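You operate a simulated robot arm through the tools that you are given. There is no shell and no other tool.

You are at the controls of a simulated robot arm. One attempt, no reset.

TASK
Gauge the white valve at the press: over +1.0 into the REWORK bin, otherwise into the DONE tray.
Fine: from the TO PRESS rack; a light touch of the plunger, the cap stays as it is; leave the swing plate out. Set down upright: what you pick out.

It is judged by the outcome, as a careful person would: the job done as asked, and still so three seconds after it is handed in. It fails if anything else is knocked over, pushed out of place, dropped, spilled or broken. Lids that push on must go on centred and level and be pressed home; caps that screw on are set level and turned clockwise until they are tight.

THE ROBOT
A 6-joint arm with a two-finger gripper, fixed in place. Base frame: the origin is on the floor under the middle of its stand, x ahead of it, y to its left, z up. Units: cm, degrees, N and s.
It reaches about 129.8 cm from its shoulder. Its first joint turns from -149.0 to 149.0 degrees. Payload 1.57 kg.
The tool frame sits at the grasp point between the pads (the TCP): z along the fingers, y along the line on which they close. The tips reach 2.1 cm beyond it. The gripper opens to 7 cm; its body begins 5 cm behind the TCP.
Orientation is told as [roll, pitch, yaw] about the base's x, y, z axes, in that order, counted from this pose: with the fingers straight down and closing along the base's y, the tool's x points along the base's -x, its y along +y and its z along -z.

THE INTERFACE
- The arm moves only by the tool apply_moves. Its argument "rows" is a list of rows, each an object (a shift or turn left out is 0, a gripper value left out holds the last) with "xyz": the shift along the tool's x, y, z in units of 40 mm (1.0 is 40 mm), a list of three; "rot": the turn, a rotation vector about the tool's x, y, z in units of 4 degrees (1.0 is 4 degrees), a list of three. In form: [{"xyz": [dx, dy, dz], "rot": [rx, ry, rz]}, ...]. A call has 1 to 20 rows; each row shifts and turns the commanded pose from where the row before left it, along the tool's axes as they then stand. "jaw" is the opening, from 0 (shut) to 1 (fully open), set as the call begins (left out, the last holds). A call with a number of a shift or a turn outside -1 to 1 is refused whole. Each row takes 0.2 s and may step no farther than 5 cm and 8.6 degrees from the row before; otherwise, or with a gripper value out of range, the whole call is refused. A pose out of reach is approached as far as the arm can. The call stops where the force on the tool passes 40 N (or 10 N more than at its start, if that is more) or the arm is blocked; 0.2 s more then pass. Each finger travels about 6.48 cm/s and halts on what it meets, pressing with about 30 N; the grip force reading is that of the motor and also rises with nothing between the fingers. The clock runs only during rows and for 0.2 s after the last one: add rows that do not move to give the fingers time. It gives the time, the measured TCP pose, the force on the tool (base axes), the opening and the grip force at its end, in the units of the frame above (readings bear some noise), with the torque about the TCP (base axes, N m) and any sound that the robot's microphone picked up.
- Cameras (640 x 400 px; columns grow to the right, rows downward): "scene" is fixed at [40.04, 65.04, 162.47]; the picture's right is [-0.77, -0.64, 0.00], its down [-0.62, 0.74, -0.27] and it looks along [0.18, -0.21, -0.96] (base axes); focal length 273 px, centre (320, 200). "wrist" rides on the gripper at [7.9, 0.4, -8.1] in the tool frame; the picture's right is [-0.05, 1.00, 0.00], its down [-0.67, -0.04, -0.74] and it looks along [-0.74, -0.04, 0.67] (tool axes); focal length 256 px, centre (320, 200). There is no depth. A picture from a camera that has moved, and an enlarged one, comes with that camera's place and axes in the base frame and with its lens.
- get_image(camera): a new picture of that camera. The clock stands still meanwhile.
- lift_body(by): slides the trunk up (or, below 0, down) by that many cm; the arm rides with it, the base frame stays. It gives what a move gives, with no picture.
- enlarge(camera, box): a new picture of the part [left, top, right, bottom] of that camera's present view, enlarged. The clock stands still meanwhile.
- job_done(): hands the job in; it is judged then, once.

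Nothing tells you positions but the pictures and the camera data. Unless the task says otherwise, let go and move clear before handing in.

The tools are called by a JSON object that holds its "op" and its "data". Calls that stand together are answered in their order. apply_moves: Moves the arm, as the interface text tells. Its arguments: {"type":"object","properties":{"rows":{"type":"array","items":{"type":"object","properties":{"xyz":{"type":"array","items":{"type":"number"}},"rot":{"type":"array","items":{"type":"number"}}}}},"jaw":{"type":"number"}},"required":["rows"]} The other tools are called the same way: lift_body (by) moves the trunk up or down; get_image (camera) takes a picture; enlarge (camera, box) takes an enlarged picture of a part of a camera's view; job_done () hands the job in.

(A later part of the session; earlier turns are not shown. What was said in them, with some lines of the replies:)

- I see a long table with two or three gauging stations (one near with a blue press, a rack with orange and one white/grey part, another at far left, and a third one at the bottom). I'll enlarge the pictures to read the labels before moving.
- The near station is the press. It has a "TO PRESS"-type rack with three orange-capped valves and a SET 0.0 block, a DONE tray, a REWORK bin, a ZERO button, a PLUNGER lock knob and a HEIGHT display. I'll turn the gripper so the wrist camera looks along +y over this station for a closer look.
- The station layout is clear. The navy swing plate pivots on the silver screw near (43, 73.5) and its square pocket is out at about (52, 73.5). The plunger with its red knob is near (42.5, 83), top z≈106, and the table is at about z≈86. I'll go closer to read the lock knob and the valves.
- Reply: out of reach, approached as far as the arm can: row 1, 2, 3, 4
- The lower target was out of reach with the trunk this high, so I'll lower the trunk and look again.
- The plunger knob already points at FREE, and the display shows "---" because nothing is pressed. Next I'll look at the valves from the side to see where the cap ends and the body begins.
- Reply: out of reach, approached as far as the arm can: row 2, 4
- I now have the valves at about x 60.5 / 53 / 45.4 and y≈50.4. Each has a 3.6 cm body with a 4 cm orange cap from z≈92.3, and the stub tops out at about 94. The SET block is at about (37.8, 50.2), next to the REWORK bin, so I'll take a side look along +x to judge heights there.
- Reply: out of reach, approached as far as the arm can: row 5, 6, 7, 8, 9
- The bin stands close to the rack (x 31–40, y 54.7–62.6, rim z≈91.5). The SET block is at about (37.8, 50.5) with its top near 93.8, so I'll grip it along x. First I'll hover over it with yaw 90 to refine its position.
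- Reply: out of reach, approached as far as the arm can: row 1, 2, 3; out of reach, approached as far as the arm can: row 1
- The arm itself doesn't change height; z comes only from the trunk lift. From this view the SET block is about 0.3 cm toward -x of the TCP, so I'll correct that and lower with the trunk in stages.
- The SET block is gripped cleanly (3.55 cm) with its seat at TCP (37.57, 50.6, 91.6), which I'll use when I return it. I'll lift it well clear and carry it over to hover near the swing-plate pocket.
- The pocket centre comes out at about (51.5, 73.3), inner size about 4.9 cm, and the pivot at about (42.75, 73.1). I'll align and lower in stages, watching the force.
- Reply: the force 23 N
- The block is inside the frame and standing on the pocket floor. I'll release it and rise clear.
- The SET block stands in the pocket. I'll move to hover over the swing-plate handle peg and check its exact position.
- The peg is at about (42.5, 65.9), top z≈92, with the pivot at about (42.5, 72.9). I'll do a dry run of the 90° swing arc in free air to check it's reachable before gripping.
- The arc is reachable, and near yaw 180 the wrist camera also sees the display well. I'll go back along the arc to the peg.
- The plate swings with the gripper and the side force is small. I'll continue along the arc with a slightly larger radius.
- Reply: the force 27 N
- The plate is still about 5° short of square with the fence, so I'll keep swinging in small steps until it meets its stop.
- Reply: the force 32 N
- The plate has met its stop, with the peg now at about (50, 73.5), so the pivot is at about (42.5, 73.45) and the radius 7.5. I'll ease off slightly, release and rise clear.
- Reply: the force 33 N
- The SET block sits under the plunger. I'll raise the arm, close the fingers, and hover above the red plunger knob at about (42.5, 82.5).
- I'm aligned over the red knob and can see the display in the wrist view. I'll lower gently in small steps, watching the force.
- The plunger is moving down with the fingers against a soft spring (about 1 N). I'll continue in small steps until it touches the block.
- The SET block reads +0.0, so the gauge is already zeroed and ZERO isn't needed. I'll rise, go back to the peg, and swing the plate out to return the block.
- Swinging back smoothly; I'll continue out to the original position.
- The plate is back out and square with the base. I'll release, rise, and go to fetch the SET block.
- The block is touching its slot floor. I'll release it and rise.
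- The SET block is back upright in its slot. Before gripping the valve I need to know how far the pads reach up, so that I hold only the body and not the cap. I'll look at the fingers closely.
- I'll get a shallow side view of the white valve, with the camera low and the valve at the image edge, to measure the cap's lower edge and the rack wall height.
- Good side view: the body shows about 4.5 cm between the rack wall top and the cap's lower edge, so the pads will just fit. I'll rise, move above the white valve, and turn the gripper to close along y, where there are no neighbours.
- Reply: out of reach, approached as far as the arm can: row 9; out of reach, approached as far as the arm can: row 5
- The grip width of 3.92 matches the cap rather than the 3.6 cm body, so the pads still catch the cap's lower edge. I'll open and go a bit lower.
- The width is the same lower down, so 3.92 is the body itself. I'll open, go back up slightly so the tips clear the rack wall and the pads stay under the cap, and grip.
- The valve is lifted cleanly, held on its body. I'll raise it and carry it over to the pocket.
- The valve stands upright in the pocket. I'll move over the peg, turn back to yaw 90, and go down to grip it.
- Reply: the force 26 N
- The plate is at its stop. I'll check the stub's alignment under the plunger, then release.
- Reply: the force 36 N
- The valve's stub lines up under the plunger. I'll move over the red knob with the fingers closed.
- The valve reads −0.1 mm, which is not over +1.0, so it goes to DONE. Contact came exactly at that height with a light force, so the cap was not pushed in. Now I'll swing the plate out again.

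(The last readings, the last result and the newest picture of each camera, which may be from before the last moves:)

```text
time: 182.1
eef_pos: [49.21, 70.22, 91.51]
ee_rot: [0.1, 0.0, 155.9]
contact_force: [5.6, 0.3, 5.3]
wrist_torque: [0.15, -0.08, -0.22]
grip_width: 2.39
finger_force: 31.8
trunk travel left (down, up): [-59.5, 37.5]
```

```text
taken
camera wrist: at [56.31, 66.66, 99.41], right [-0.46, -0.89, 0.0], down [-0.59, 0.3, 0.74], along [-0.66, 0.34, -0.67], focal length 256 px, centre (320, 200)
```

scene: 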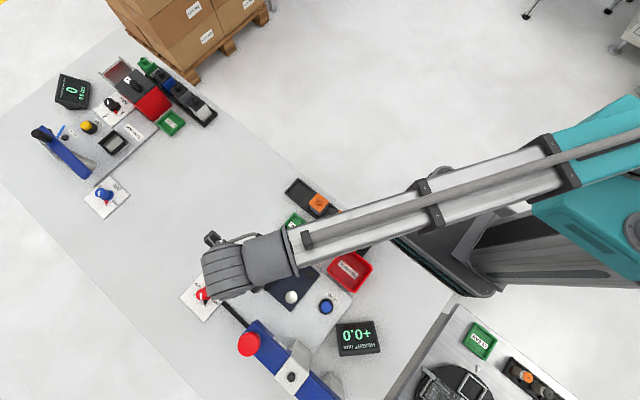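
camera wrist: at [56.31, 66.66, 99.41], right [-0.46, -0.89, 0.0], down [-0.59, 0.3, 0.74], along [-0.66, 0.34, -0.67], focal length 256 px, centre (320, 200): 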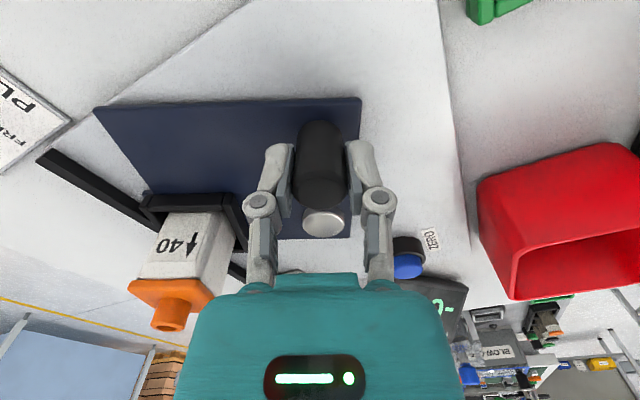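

{"op": "apply_moves", "data": {"rows": [{"xyz": [-0.00457, 0.1308, 0], "rot": [0, 0, 1]}, {"xyz": [-0.00457, 0.1308, 0], "rot": [0, 0, 1]}, {"xyz": [-0.00457, 0.1308, 0], "rot": [0, 0, 1]}, {"xyz": [-0.00457, 0.1308, 0], "rot": [0, 0, 1]}, {"xyz": [-0.00457, 0.1308, 0], "rot": [0, 0, 1]}, {"xyz": [-0.00457, 0.1308, 0], "rot": [0, 0, 1]}, {"xyz": [-0.00457, 0.1308, 0], "rot": [0, 0, 1]}, {"xyz": [-0.00457, 0.1308, 0], "rot": [0, 0, 1]}]}}

{"op": "apply_moves", "data": {"rows": [{"xyz": [-0.01, 0.1308, 0], "rot": [0, 0, 1]}, {"xyz": [-0.01, 0.1308, 0], "rot": [0, 0, 1]}, {"xyz": [-0.00457, 0.1308, 0], "rot": [0, 0, 1]}, {"xyz": [-0.00457, 0.1308, 0], "rot": [0, 0, 1]}, {"xyz": [-0.00457, 0.1308, 0], "rot": [0, 0, 1]}, {"xyz": [-0.00457, 0.1308, 0], "rot": [0, 0, 1]}]}}

{"op": "apply_moves", "data": {"rows": [{"xyz": [-0.00457, 0.1308, 0], "rot": [0, 0, 1]}, {"xyz": [-0.00457, 0.1, 0], "rot": [0, 0, 0.75]}, {}]}}

{"op": "get_image", "data": {"camera": "wrist"}}

```text
time: 183.9
eef_pos: [46.59, 67.41, 91.51]
ee_rot: [0.1, 0.0, 123.9]
contact_force: [1.1, 0.4, 2.9]
wrist_torque: [-0.41, -0.45, -0.1]
grip_width: 2.39
finger_force: 32.0
trunk travel left (down, up): [-59.5, 37.5]
```

```text
time: 185.3
eef_pos: [43.58, 66.29, 91.45]
ee_rot: [0.0, 0.1, 100.0]
contact_force: [-3.8, -2.9, -1.7]
wrist_torque: [0.16, 0.04, 0.32]
grip_width: 2.33
finger_force: 31.9
trunk travel left (down, up): [-59.5, 37.5]
```

```text
time: 186.1
eef_pos: [42.78, 66.2, 91.51]
ee_rot: [0.0, 0.2, 92.9]
contact_force: [-1.9, -7.3, -3.5]
wrist_torque: [-0.7, -0.05, 0.12]
grip_width: 2.37
finger_force: 31.8
trunk travel left (down, up): [-59.5, 37.5]
```

```text
taken
camera wrist: at [42.78, 58.1, 99.41], right [-1.0, 0.0, 0.0], down [0.0, 0.67, 0.74], along [0.0, 0.74, -0.67], focal length 256 px, centre (320, 200)
```

wrist: 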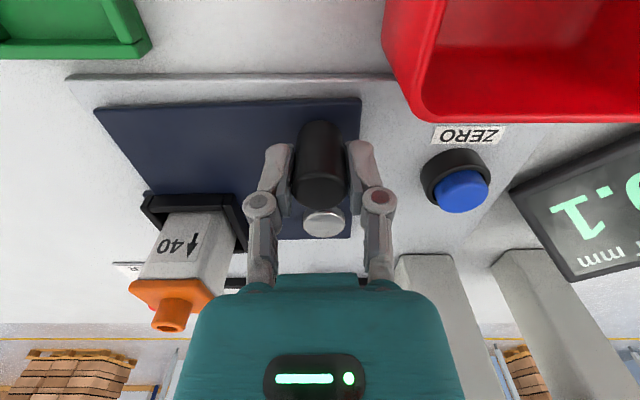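

{"op": "apply_moves", "data": {"rows": [{"xyz": [0.01, 0.085, 0], "rot": [0, 0, 0.72]}, {}]}}

{"op": "enlarge", "data": {"camera": "wrist", "box": [40, 40, 420, 260]}}

```text
time: 186.7
eef_pos: [42.52, 66.09, 91.44]
ee_rot: [-0.1, -0.1, 90.1]
contact_force: [4.9, -2.7, 0.2]
wrist_torque: [-0.23, -0.18, 0.14]
grip_width: 2.35
finger_force: 32.4
trunk travel left (down, up): [-59.5, 37.5]
```

```text
1.68 times, centred on (230, 150) of wrist
camera zoom: at [42.1, 58.09, 99.4], right [-1.0, 0.05, 0.0], down [0.03, 0.67, 0.75], along [0.04, 0.74, -0.67], focal length 431 px, centre (472, 284)
```

zoom: 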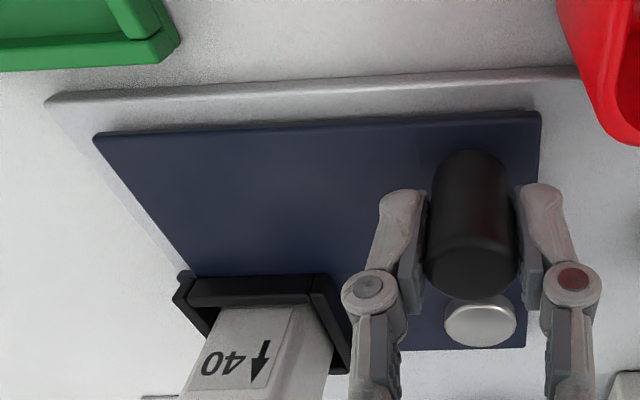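

The plate is back out against its stop. I'll release the peg, rise, and look at the DONE tray before picking up the valve.

{"op": "apply_moves", "data": {"rows": [{}, {}, {}], "jaw": 0.76}}

{"op": "lift_body", "data": {"by": 11}}

{"op": "apply_moves", "data": {"rows": [{"xyz": [0.9, -0.35, 0]}, {"xyz": [0.9, -0.35, 0]}, {"xyz": [0.9, -0.35, 0]}, {"xyz": [0.9, -0.35, 0]}, {"xyz": [0.9, -0.35, 0]}, {"xyz": [0.9, -0.35, 0]}, {}]}}

{"op": "get_image", "data": {"camera": "wrist"}}

{"op": "get_image", "data": {"camera": "scene"}}

```text
time: 187.5
eef_pos: [42.32, 65.99, 91.38]
ee_rot: [0.1, 0.0, 90.1]
contact_force: [0.2, 0.0, -0.1]
wrist_torque: [-0.03, 0.0, 0.04]
grip_width: 5.32
finger_force: 0.0
trunk travel left (down, up): [-59.5, 37.5]
```

```text
time: 188.9
eef_pos: [42.42, 66.11, 102.4]
ee_rot: [0.1, 0.0, 90.2]
contact_force: [-0.5, 0.4, 0.3]
wrist_torque: [-0.02, -0.01, 0.03]
grip_width: 5.3
finger_force: 0.0
trunk travel left (down, up): [-70.5, 26.5]
```

```text
time: 190.5
eef_pos: [51.06, 44.39, 102.38]
ee_rot: [0.0, -0.1, 90.1]
contact_force: [0.7, -0.7, -0.4]
wrist_torque: [0.0, -0.02, 0.0]
grip_width: 5.33
finger_force: 0.1
out of reach, approached as far as the arm can: row 3, 4
trunk travel left (down, up): [-70.5, 26.5]
```

```text
taken
camera wrist: at [50.67, 36.42, 110.4], right [-1.0, 0.05, 0.0], down [0.03, 0.67, 0.74], along [0.04, 0.74, -0.67], focal length 256 px, centre (320, 200)
```

wrist: 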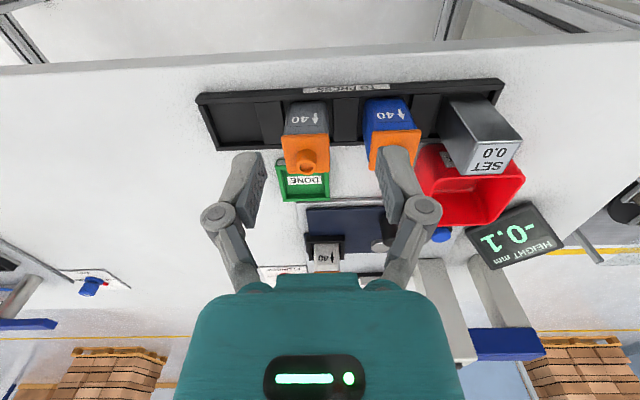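

```text
taken
```

scene: 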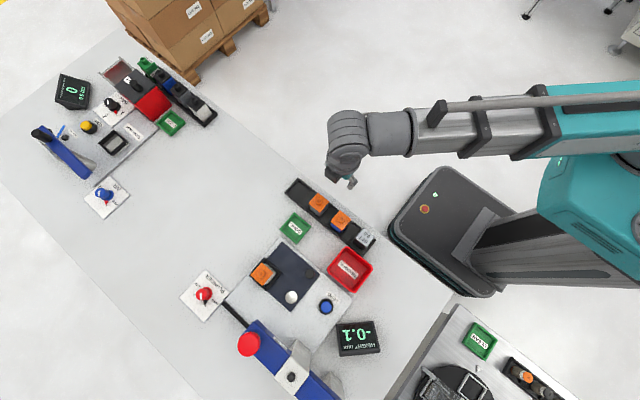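

{"op": "enlarge", "data": {"camera": "scene", "box": [230, 170, 390, 310]}}

{"op": "enlarge", "data": {"camera": "scene", "box": [265, 200, 325, 250]}}

{"op": "enlarge", "data": {"camera": "wrist", "box": [260, 140, 360, 280]}}

```text
2.86 times, centred on (310, 240) of scene
camera zoom: at [40.04, 65.04, 162.47], right [-0.77, -0.64, 0.0], down [-0.62, 0.74, -0.27], along [0.18, -0.21, -0.96], focal length 780 px, centre (349, 86)
```

zoom: 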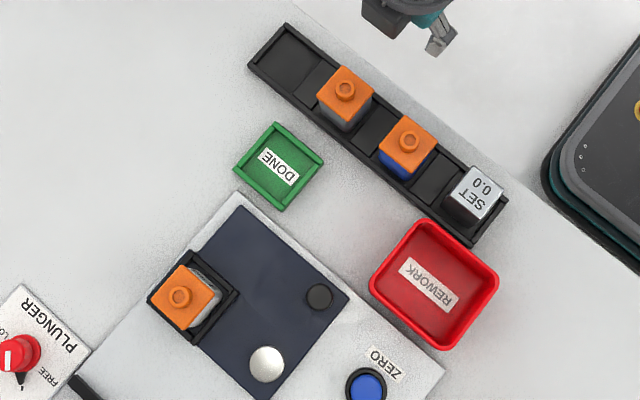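

```text
8.00 times, centred on (295, 225) of scene
camera zoom: at [40.04, 65.04, 162.47], right [-0.77, -0.64, 0.0], down [-0.62, 0.74, -0.27], along [0.18, -0.21, -0.96], focal length 2183 px, centre (520, 0)
```

zoom: 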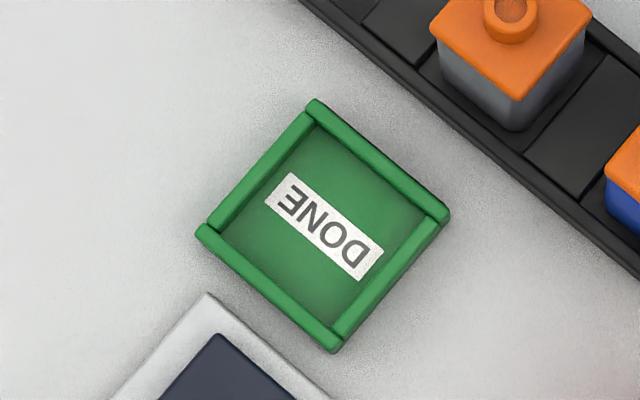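

```text
2.86 times, centred on (310, 210) of wrist
camera zoom: at [50.67, 36.42, 110.4], right [-1.0, 0.05, 0.0], down [0.03, 0.67, 0.74], along [0.04, 0.74, -0.67], focal length 731 px, centre (349, 171)
```

zoom: 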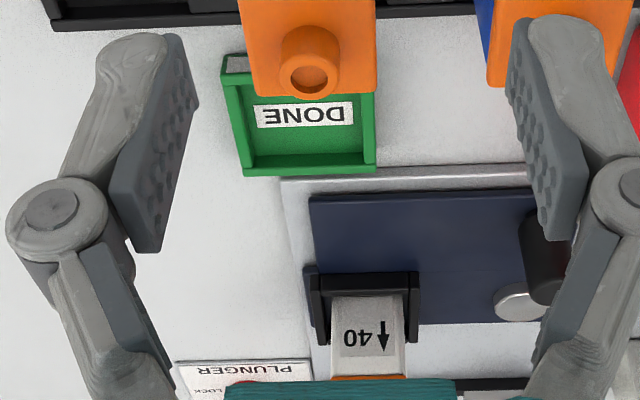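

The station looks intact: −0.1 on the display, plate out, and the valve in its pocket. I'll move above the pocket and turn to yaw 180 to pick the valve up as I placed it.

{"op": "apply_moves", "data": {"rows": [{"xyz": [-0.906, -0.016, 0]}, {"xyz": [-0.906, -0.016, 0]}, {"xyz": [-0.906, -0.016, 0]}, {"xyz": [-0.906, -0.016, 0]}, {"xyz": [-0.906, -0.016, 0]}, {"xyz": [-0.906, -0.016, 0]}, {"xyz": [-0.906, -0.016, 0]}, {"xyz": [-0.906, -0.016, 0]}, {"rot": [0, 0, -1]}, {"rot": [0, 0, -1]}, {"rot": [0, 0, -1]}, {"rot": [0, 0, -1]}, {"rot": [0, 0, -1]}, {"rot": [0, 0, -1]}, {"rot": [0, 0, -1]}, {"rot": [0, 0, -1]}, {"rot": [0, 0, -1]}, {"rot": [0, 0, -1]}, {"rot": [0, 0, -1]}, {"rot": [0, 0, -1]}]}}

{"op": "apply_moves", "data": {"rows": [{"rot": [0, 0, -1]}, {"rot": [0, 0, -1]}, {"rot": [0, 0, -1]}, {"rot": [0, 0, -1]}, {"rot": [0, 0, -1]}, {"rot": [0, 0, -1]}, {"rot": [0, 0, -1]}, {"rot": [0, 0, -1]}, {"rot": [0, 0, -1]}, {"rot": [0, 0, -1]}, {"rot": [0, 0, -0.45]}, {}]}}

{"op": "enlarge", "data": {"camera": "wrist", "box": [250, 0, 390, 130]}}

```text
time: 194.7
eef_pos: [51.14, 73.4, 102.39]
ee_rot: [0.1, -0.1, 138.2]
contact_force: [0.0, 0.4, -0.3]
wrist_torque: [-0.03, 0.01, -0.01]
grip_width: 5.33
finger_force: 0.1
trunk travel left (down, up): [-70.5, 26.5]
```

```text
time: 197.3
eef_pos: [51.33, 73.47, 102.4]
ee_rot: [0.0, 0.2, 180.0]
contact_force: [0.9, -0.2, -0.7]
wrist_torque: [0.03, -0.01, -0.04]
grip_width: 5.3
finger_force: 0.1
trunk travel left (down, up): [-70.5, 26.5]
```

```text
3.08 times, centred on (320, 65) of wrist
camera zoom: at [59.24, 73.04, 110.39], right [-0.05, -1.0, 0.0], down [-0.67, 0.04, 0.74], along [-0.74, 0.04, -0.67], focal length 788 px, centre (320, 615)
```

zoom: 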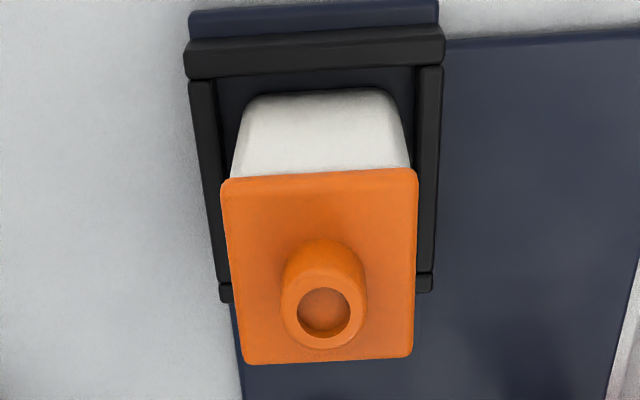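

{"op": "apply_moves", "data": {"rows": [{"xyz": [0.055, 0.02, 0]}, {}]}}

{"op": "lift_body", "data": {"by": -6}}

{"op": "get_image", "data": {"camera": "wrist"}}

```text
time: 197.9
eef_pos: [51.42, 73.41, 102.42]
ee_rot: [0.0, 0.0, 179.9]
contact_force: [-0.2, 0.7, 0.2]
wrist_torque: [0.0, 0.02, -0.01]
grip_width: 5.33
finger_force: 0.1
trunk travel left (down, up): [-70.5, 26.5]
```

```text
time: 198.9
eef_pos: [51.55, 73.45, 96.35]
ee_rot: [-0.1, 0.0, 179.9]
contact_force: [0.0, 0.5, 0.8]
wrist_torque: [0.03, 0.04, 0.0]
grip_width: 5.32
finger_force: 0.1
trunk travel left (down, up): [-64.5, 32.5]
```

```text
taken
camera wrist: at [59.49, 72.89, 104.4], right [-0.05, -1.0, 0.0], down [-0.67, 0.04, 0.74], along [-0.74, 0.04, -0.67], focal length 256 px, centre (320, 200)
```

wrist: 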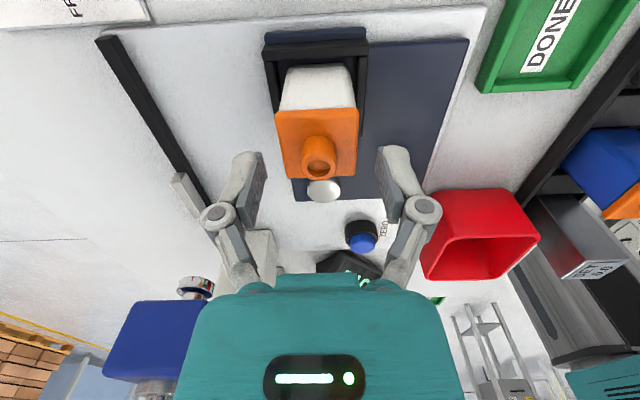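

{"op": "lift_body", "data": {"by": -4}}

{"op": "lift_body", "data": {"by": -1.45}}

{"op": "enlarge", "data": {"camera": "wrist", "box": [210, 50, 430, 270]}}

```text
time: 199.8
eef_pos: [51.66, 73.44, 92.44]
ee_rot: [0.0, 0.0, 179.9]
contact_force: [-0.4, 0.3, 1.1]
wrist_torque: [0.01, -0.02, -0.01]
grip_width: 5.31
finger_force: 0.0
trunk travel left (down, up): [-60.5, 36.5]
```

```text
time: 200.4
eef_pos: [51.62, 73.3, 90.98]
ee_rot: [-0.1, 0.0, 179.9]
contact_force: [-0.3, 0.0, -0.1]
wrist_torque: [-0.02, 0.04, -0.01]
grip_width: 5.34
finger_force: 0.1
trunk travel left (down, up): [-59.1, 37.9]
```

```text
1.82 times, centred on (320, 160) of wrist
camera zoom: at [59.49, 72.89, 98.94], right [-0.05, -1.0, 0.0], down [-0.67, 0.04, 0.74], along [-0.74, 0.04, -0.67], focal length 465 px, centre (320, 273)
```

zoom: 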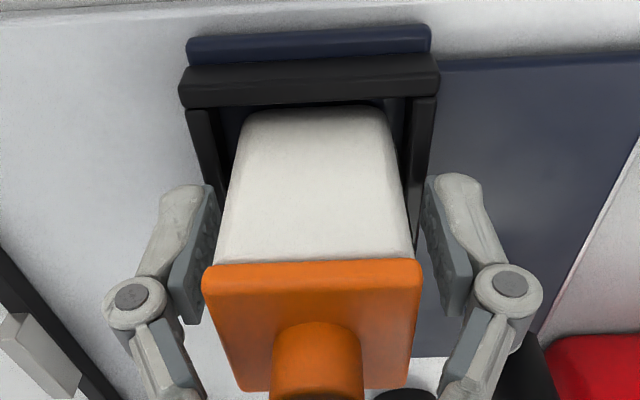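

{"op": "apply_moves", "data": {"rows": [{}, {}, {}, {}], "jaw": 0}}

{"op": "lift_body", "data": {"by": 1}}

{"op": "lift_body", "data": {"by": 9}}

{"op": "get_image", "data": {"camera": "wrist"}}

```text
time: 201.4
eef_pos: [51.46, 73.36, 90.99]
ee_rot: [0.1, 0.0, 179.9]
contact_force: [0.7, 0.2, 2.3]
wrist_torque: [0.01, -0.06, 0.01]
grip_width: 3.91
finger_force: 29.7
trunk travel left (down, up): [-59.1, 37.9]
```

```text
time: 202.0
eef_pos: [51.47, 73.38, 91.92]
ee_rot: [0.0, 0.1, 179.9]
contact_force: [0.5, 0.6, -1.2]
wrist_torque: [0.01, -0.02, -0.04]
grip_width: 3.92
finger_force: 30.0
trunk travel left (down, up): [-60.1, 36.9]
```

```text
time: 203.2
eef_pos: [51.57, 73.4, 101.01]
ee_rot: [0.0, 0.1, 179.9]
contact_force: [0.3, 0.0, -1.4]
wrist_torque: [-0.01, -0.01, -0.01]
grip_width: 3.95
finger_force: 30.0
trunk travel left (down, up): [-69.1, 27.9]
```

```text
taken
camera wrist: at [59.51, 72.91, 108.92], right [-0.05, -1.0, 0.0], down [-0.67, 0.04, 0.74], along [-0.74, 0.04, -0.67], focal length 256 px, centre (320, 200)
```

wrist: 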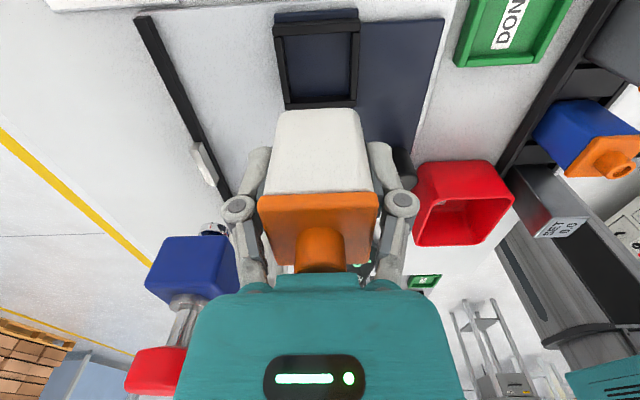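

The valve is in hand. I'll carry it over the DONE tray and refine the alignment.

{"op": "apply_moves", "data": {"rows": [{"xyz": [0.153, 0.894, 0]}, {"xyz": [0.153, 0.894, 0]}, {"xyz": [0.153, 0.894, 0]}, {"xyz": [0.153, 0.894, 0]}, {}]}}

{"op": "get_image", "data": {"camera": "wrist"}}

{"op": "enlarge", "data": {"camera": "wrist", "box": [240, 0, 400, 130]}}

```text
time: 204.4
eef_pos: [54.44, 59.09, 101.0]
ee_rot: [0.0, 0.0, 179.8]
contact_force: [0.1, -0.3, -0.1]
wrist_torque: [0.05, 0.03, -0.01]
grip_width: 3.94
finger_force: 29.8
trunk travel left (down, up): [-69.1, 27.9]
```

```text
taken
camera wrist: at [62.37, 58.57, 108.94], right [-0.05, -1.0, 0.0], down [-0.67, 0.04, 0.74], along [-0.74, 0.04, -0.67], focal length 256 px, centre (320, 200)
```

wrist: 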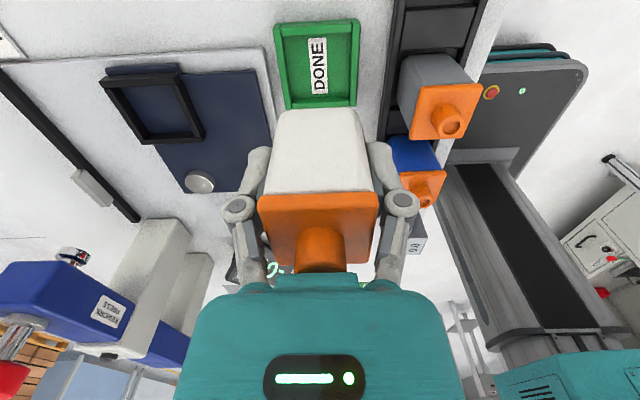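

```text
3.08 times, centred on (320, 65) of wrist
camera zoom: at [62.37, 58.57, 108.94], right [-0.05, -1.0, 0.0], down [-0.67, 0.04, 0.74], along [-0.74, 0.04, -0.67], focal length 788 px, centre (320, 615)
```

zoom: 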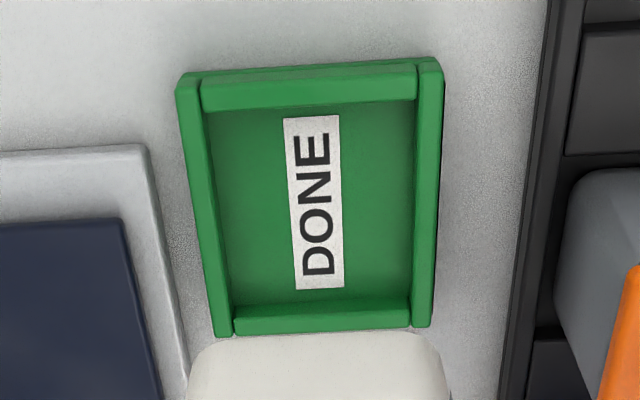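

{"op": "apply_moves", "data": {"rows": [{"xyz": [-0.12, -0.033, 0]}, {}]}}

{"op": "lift_body", "data": {"by": -7.5}}

{"op": "get_image", "data": {"camera": "wrist"}}

{"op": "enlarge", "data": {"camera": "wrist", "box": [220, 20, 420, 180]}}

```text
time: 205.0
eef_pos: [53.71, 59.32, 100.93]
ee_rot: [0.0, 0.0, 179.8]
contact_force: [-1.2, 1.2, -0.6]
wrist_torque: [0.0, -0.01, 0.01]
grip_width: 3.95
finger_force: 30.2
trunk travel left (down, up): [-69.1, 27.9]
```

```text
time: 206.1
eef_pos: [53.77, 59.2, 93.56]
ee_rot: [0.0, 0.0, 179.9]
contact_force: [0.0, -0.9, -1.3]
wrist_torque: [0.01, 0.02, -0.01]
grip_width: 3.92
finger_force: 29.8
trunk travel left (down, up): [-61.6, 35.4]
```

```text
taken
camera wrist: at [61.73, 58.79, 101.44], right [-0.05, -1.0, 0.0], down [-0.67, 0.04, 0.74], along [-0.74, 0.04, -0.67], focal length 256 px, centre (320, 200)
```

wrist: 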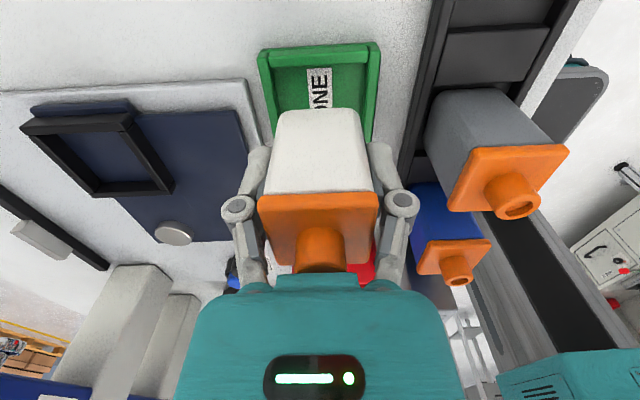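

```text
2.50 times, centred on (320, 100) of wrist
camera zoom: at [61.73, 58.79, 101.44], right [-0.05, -1.0, 0.0], down [-0.67, 0.04, 0.74], along [-0.74, 0.04, -0.67], focal length 640 px, centre (320, 450)
```

zoom: 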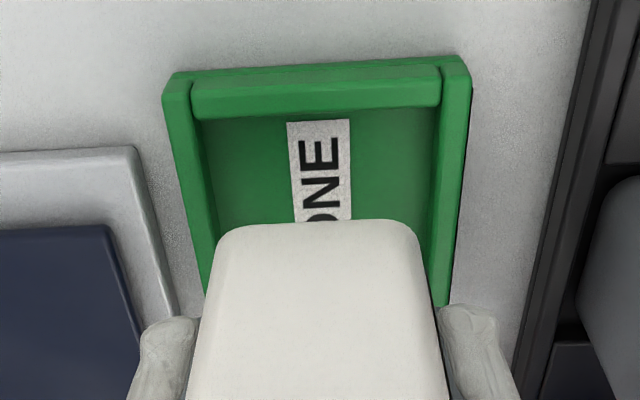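

{"op": "apply_moves", "data": {"rows": [{"xyz": [0.02, 0.02, 0]}, {}]}}

{"op": "lift_body", "data": {"by": -2}}

{"op": "enlarge", "data": {"camera": "wrist", "box": [210, 20, 430, 220]}}

```text
time: 206.7
eef_pos: [53.9, 59.09, 93.43]
ee_rot: [0.0, 0.1, 179.9]
contact_force: [-0.2, 1.0, -0.7]
wrist_torque: [0.02, 0.0, -0.01]
grip_width: 3.96
finger_force: 29.9
trunk travel left (down, up): [-61.6, 35.4]
```

```text
time: 207.4
eef_pos: [53.88, 59.19, 91.46]
ee_rot: [0.1, 0.0, 179.9]
contact_force: [-0.1, 0.2, -1.3]
wrist_torque: [0.01, 0.02, 0.01]
grip_width: 3.93
finger_force: 30.1
trunk travel left (down, up): [-59.6, 37.4]
```

```text
2.00 times, centred on (320, 120) of wrist
camera zoom: at [61.82, 58.68, 99.44], right [-0.05, -1.0, 0.0], down [-0.67, 0.04, 0.74], along [-0.74, 0.04, -0.67], focal length 512 px, centre (320, 360)
```

zoom: 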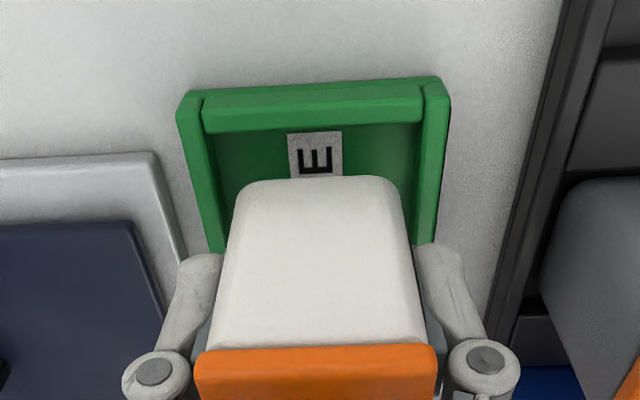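

{"op": "lift_body", "data": {"by": -0.8}}

{"op": "lift_body", "data": {"by": -0.4}}

{"op": "enlarge", "data": {"camera": "wrist", "box": [210, 40, 430, 240]}}

```text
time: 208.0
eef_pos: [53.82, 59.18, 90.72]
ee_rot: [0.0, 0.0, 179.9]
contact_force: [0.0, 0.1, -0.9]
wrist_torque: [0.02, 0.01, -0.01]
grip_width: 3.94
finger_force: 30.1
trunk travel left (down, up): [-58.8, 38.2]
```

```text
time: 208.5
eef_pos: [53.92, 59.16, 90.27]
ee_rot: [-0.1, 0.0, 180.0]
contact_force: [0.0, 0.5, -1.2]
wrist_torque: [0.03, 0.0, -0.01]
grip_width: 3.91
finger_force: 30.3
trunk travel left (down, up): [-58.4, 38.6]
```

```text
2.00 times, centred on (320, 140) of wrist
camera zoom: at [61.82, 58.68, 98.24], right [-0.05, -1.0, 0.0], down [-0.67, 0.04, 0.74], along [-0.74, 0.04, -0.67], focal length 512 px, centre (320, 320)
```

zoom: 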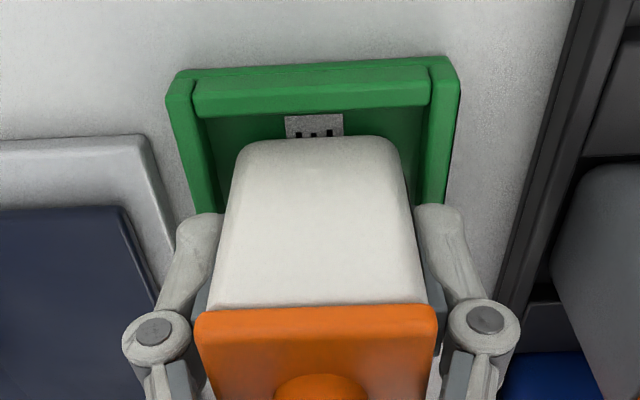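

{"op": "lift_body", "data": {"by": -0.2}}

{"op": "lift_body", "data": {"by": -0.15}}

{"op": "lift_body", "data": {"by": -0.15}}

{"op": "enlarge", "data": {"camera": "wrist", "box": [210, 40, 430, 240]}}

```text
time: 209.0
eef_pos: [53.98, 59.24, 90.1]
ee_rot: [0.0, 0.0, 180.0]
contact_force: [1.0, 0.4, -0.9]
wrist_torque: [0.01, 0.01, 0.02]
grip_width: 3.94
finger_force: 30.3
trunk travel left (down, up): [-58.2, 38.8]
```

```text
time: 209.5
eef_pos: [53.85, 59.17, 89.95]
ee_rot: [-0.1, 0.0, 179.9]
contact_force: [2.3, 2.7, 9.6]
wrist_torque: [-0.02, 0.01, 0.03]
grip_width: 3.92
finger_force: 29.9
trunk travel left (down, up): [-58.0, 39.0]
```

```text
time: 210.1
eef_pos: [53.79, 59.09, 89.76]
ee_rot: [-0.1, 0.1, 179.8]
contact_force: [5.1, 6.6, 24.4]
wrist_torque: [0.18, -0.1, -0.03]
grip_width: 3.94
finger_force: 30.8
trunk travel left (down, up): [-57.9, 39.1]
```

```text
2.00 times, centred on (320, 140) of wrist
camera zoom: at [61.78, 58.65, 97.88], right [-0.05, -1.0, 0.0], down [-0.67, 0.04, 0.74], along [-0.74, 0.04, -0.67], focal length 512 px, centre (320, 320)
```

zoom: 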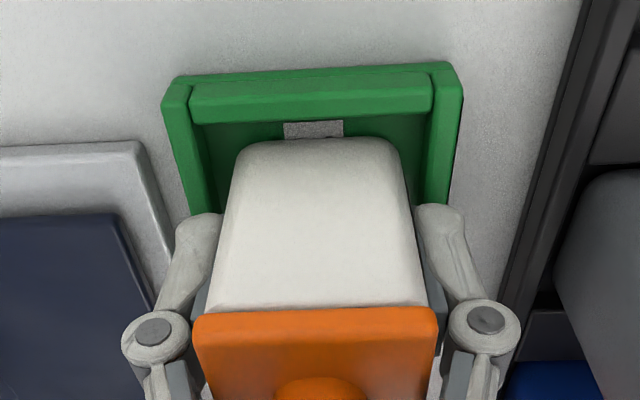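

The valve is on the tray floor. I'll ease off and release.

{"op": "lift_body", "data": {"by": 0.15}}

{"op": "apply_moves", "data": {"rows": [{}, {}], "jaw": 0.62}}

{"op": "apply_moves", "data": {"rows": [{}, {}], "jaw": 0.74}}

{"op": "enlarge", "data": {"camera": "wrist", "box": [210, 40, 430, 240]}}

```text
time: 210.6
eef_pos: [53.84, 59.15, 89.98]
ee_rot: [0.1, 0.0, 179.9]
contact_force: [-1.0, 0.2, 1.9]
wrist_torque: [0.06, -0.01, 0.04]
grip_width: 3.94
finger_force: 29.8
trunk travel left (down, up): [-58.0, 39.0]
```

```text
time: 211.2
eef_pos: [53.88, 59.13, 89.89]
ee_rot: [0.0, 0.0, 179.9]
contact_force: [0.1, -0.4, -0.1]
wrist_torque: [-0.04, 0.02, -0.01]
grip_width: 4.35
finger_force: 0.1
trunk travel left (down, up): [-58.0, 39.0]
```

```text
time: 211.8
eef_pos: [53.85, 59.07, 89.86]
ee_rot: [0.0, 0.0, 179.9]
contact_force: [0.1, 0.2, -0.1]
wrist_torque: [-0.01, -0.01, 0.02]
grip_width: 5.2
finger_force: 0.1
trunk travel left (down, up): [-58.0, 39.0]
```

```text
2.00 times, centred on (320, 140) of wrist
camera zoom: at [61.82, 58.68, 97.89], right [-0.05, -1.0, 0.0], down [-0.67, 0.04, 0.74], along [-0.74, 0.04, -0.67], focal length 512 px, centre (320, 320)
```

zoom: 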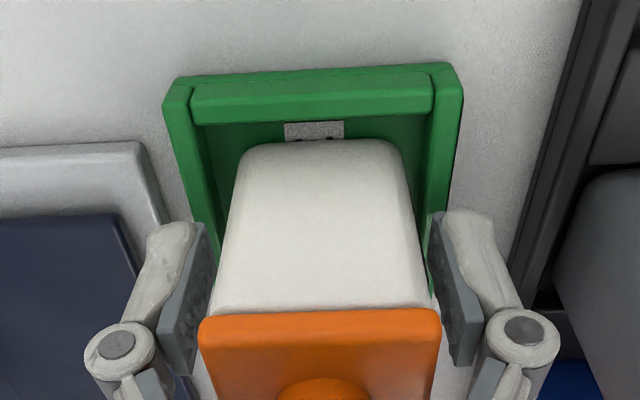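

Released and standing upright. I'll rise straight up, then move clear and inspect the whole station.

{"op": "lift_body", "data": {"by": 4}}

{"op": "lift_body", "data": {"by": 12}}

{"op": "apply_moves", "data": {"rows": [{"xyz": [0.4, 0.9, 0]}, {"xyz": [0.4, 0.9, 0]}, {"xyz": [0.4, 0.9, 0]}, {"xyz": [0.4, 0.9, 0]}, {"xyz": [0.4, 0.9, 0]}, {"xyz": [0.4, 0.9, 0]}, {"xyz": [0.4, 0.9, 0]}, {}]}}

{"op": "get_image", "data": {"camera": "scene"}}

{"op": "enlarge", "data": {"camera": "scene", "box": [230, 170, 390, 310]}}

{"op": "enlarge", "data": {"camera": "scene", "box": [170, 250, 410, 400]}}

{"op": "get_image", "data": {"camera": "wrist"}}

```text
time: 212.6
eef_pos: [53.92, 59.16, 93.91]
ee_rot: [0.0, 0.0, 179.8]
contact_force: [0.9, 0.2, -0.6]
wrist_torque: [0.0, -0.02, 0.02]
grip_width: 5.19
finger_force: 0.0
trunk travel left (down, up): [-62.0, 35.0]
```

```text
time: 214.1
eef_pos: [53.89, 59.08, 105.93]
ee_rot: [0.0, 0.1, 179.9]
contact_force: [0.1, 0.2, -0.6]
wrist_torque: [0.01, -0.01, 0.01]
grip_width: 5.18
finger_force: 0.1
trunk travel left (down, up): [-74.0, 23.0]
```

```text
time: 215.9
eef_pos: [64.89, 33.92, 106.05]
ee_rot: [0.0, 0.0, 180.0]
contact_force: [-0.1, -0.2, -0.3]
wrist_torque: [0.04, 0.0, -0.01]
grip_width: 5.18
finger_force: 0.1
trunk travel left (down, up): [-74.0, 23.0]
```

```text
taken
```

scene: 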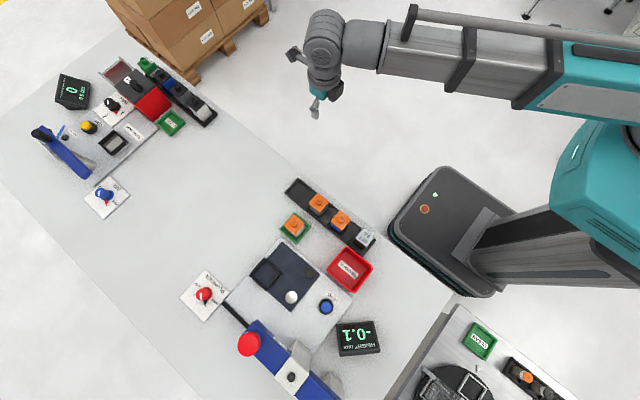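

```text
2.86 times, centred on (310, 240) of scene
camera zoom: at [40.04, 65.04, 162.47], right [-0.77, -0.64, 0.0], down [-0.62, 0.74, -0.27], along [0.18, -0.21, -0.96], focal length 780 px, centre (349, 86)
```

zoom: 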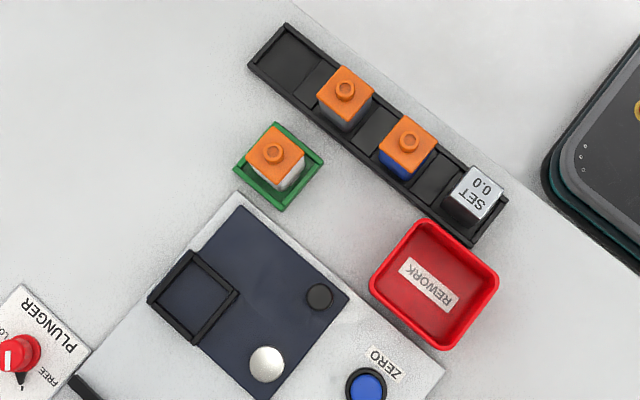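

```text
2.67 times, centred on (290, 325) of scene
camera zoom: at [40.04, 65.04, 162.47], right [-0.77, -0.64, 0.0], down [-0.62, 0.74, -0.27], along [0.18, -0.21, -0.96], focal length 728 px, centre (400, -133)
```

zoom: 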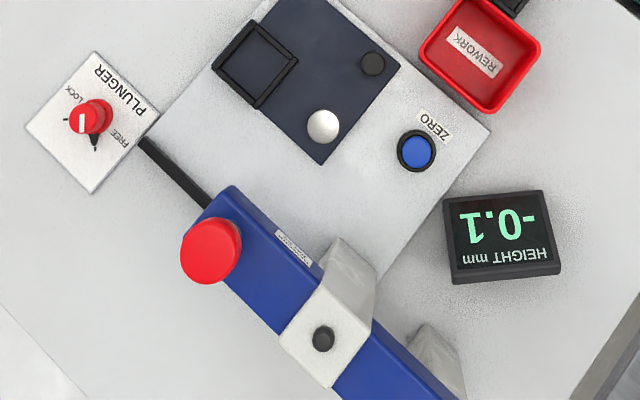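

```text
taken
camera wrist: at [72.81, 33.4, 113.89], right [-0.05, -1.0, 0.0], down [-0.67, 0.04, 0.74], along [-0.74, 0.04, -0.67], focal length 256 px, centre (320, 200)
```

wrist: 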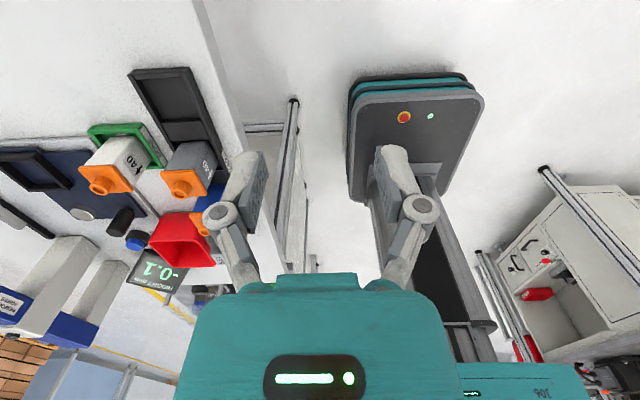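

{"op": "enlarge", "data": {"camera": "scene", "box": [270, 200, 330, 250]}}

{"op": "enlarge", "data": {"camera": "wrist", "box": [70, 100, 230, 220]}}

```text
8.00 times, centred on (300, 225) of scene
camera zoom: at [40.04, 65.04, 162.47], right [-0.77, -0.64, 0.0], down [-0.62, 0.74, -0.27], along [0.18, -0.21, -0.96], focal length 2183 px, centre (480, 0)
```

zoom: 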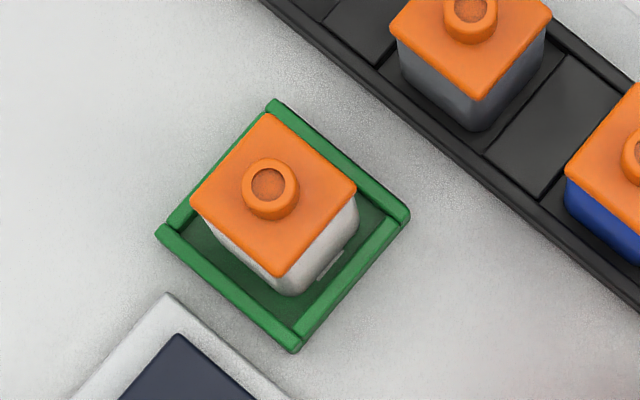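

```text
3.33 times, centred on (150, 160) of wrist
camera zoom: at [72.81, 33.4, 113.89], right [-0.05, -1.0, 0.0], down [-0.67, 0.04, 0.74], along [-0.74, 0.04, -0.67], focal length 853 px, centre (887, 333)
```

zoom: 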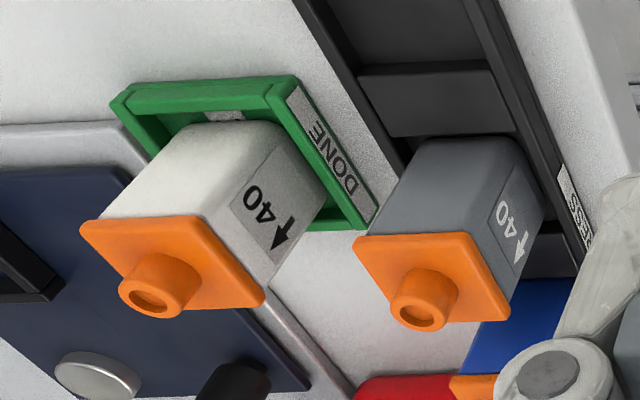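

The white valve stands upright in the DONE tray with its cap level. The SET block is back in its slot, the swing plate is out, the plunger is still on FREE, nothing else has moved, and the arm is clear. I'm handing in.

{"op": "job_done", "data": {}}

```text
The job is handed in.
```

The white valve gauged −0.1 mm, which is not over +1.0, so I put it upright in the DONE tray.

- **Gauge check:** I measured the SET 0.0 block first. It read +0.0, so I didn't press ZERO, and I put the block back upright in its slot.
- **Valve reading:** I lowered the plunger in very small steps until it touched. The peak force was about 13 N. Contact came at the height shown, and afterwards the cap looked level and unmoved.
- **Final state:** The swing plate is out, back where it started. The plunger knob is still on FREE, the other valves haven't moved, and the arm is clear.
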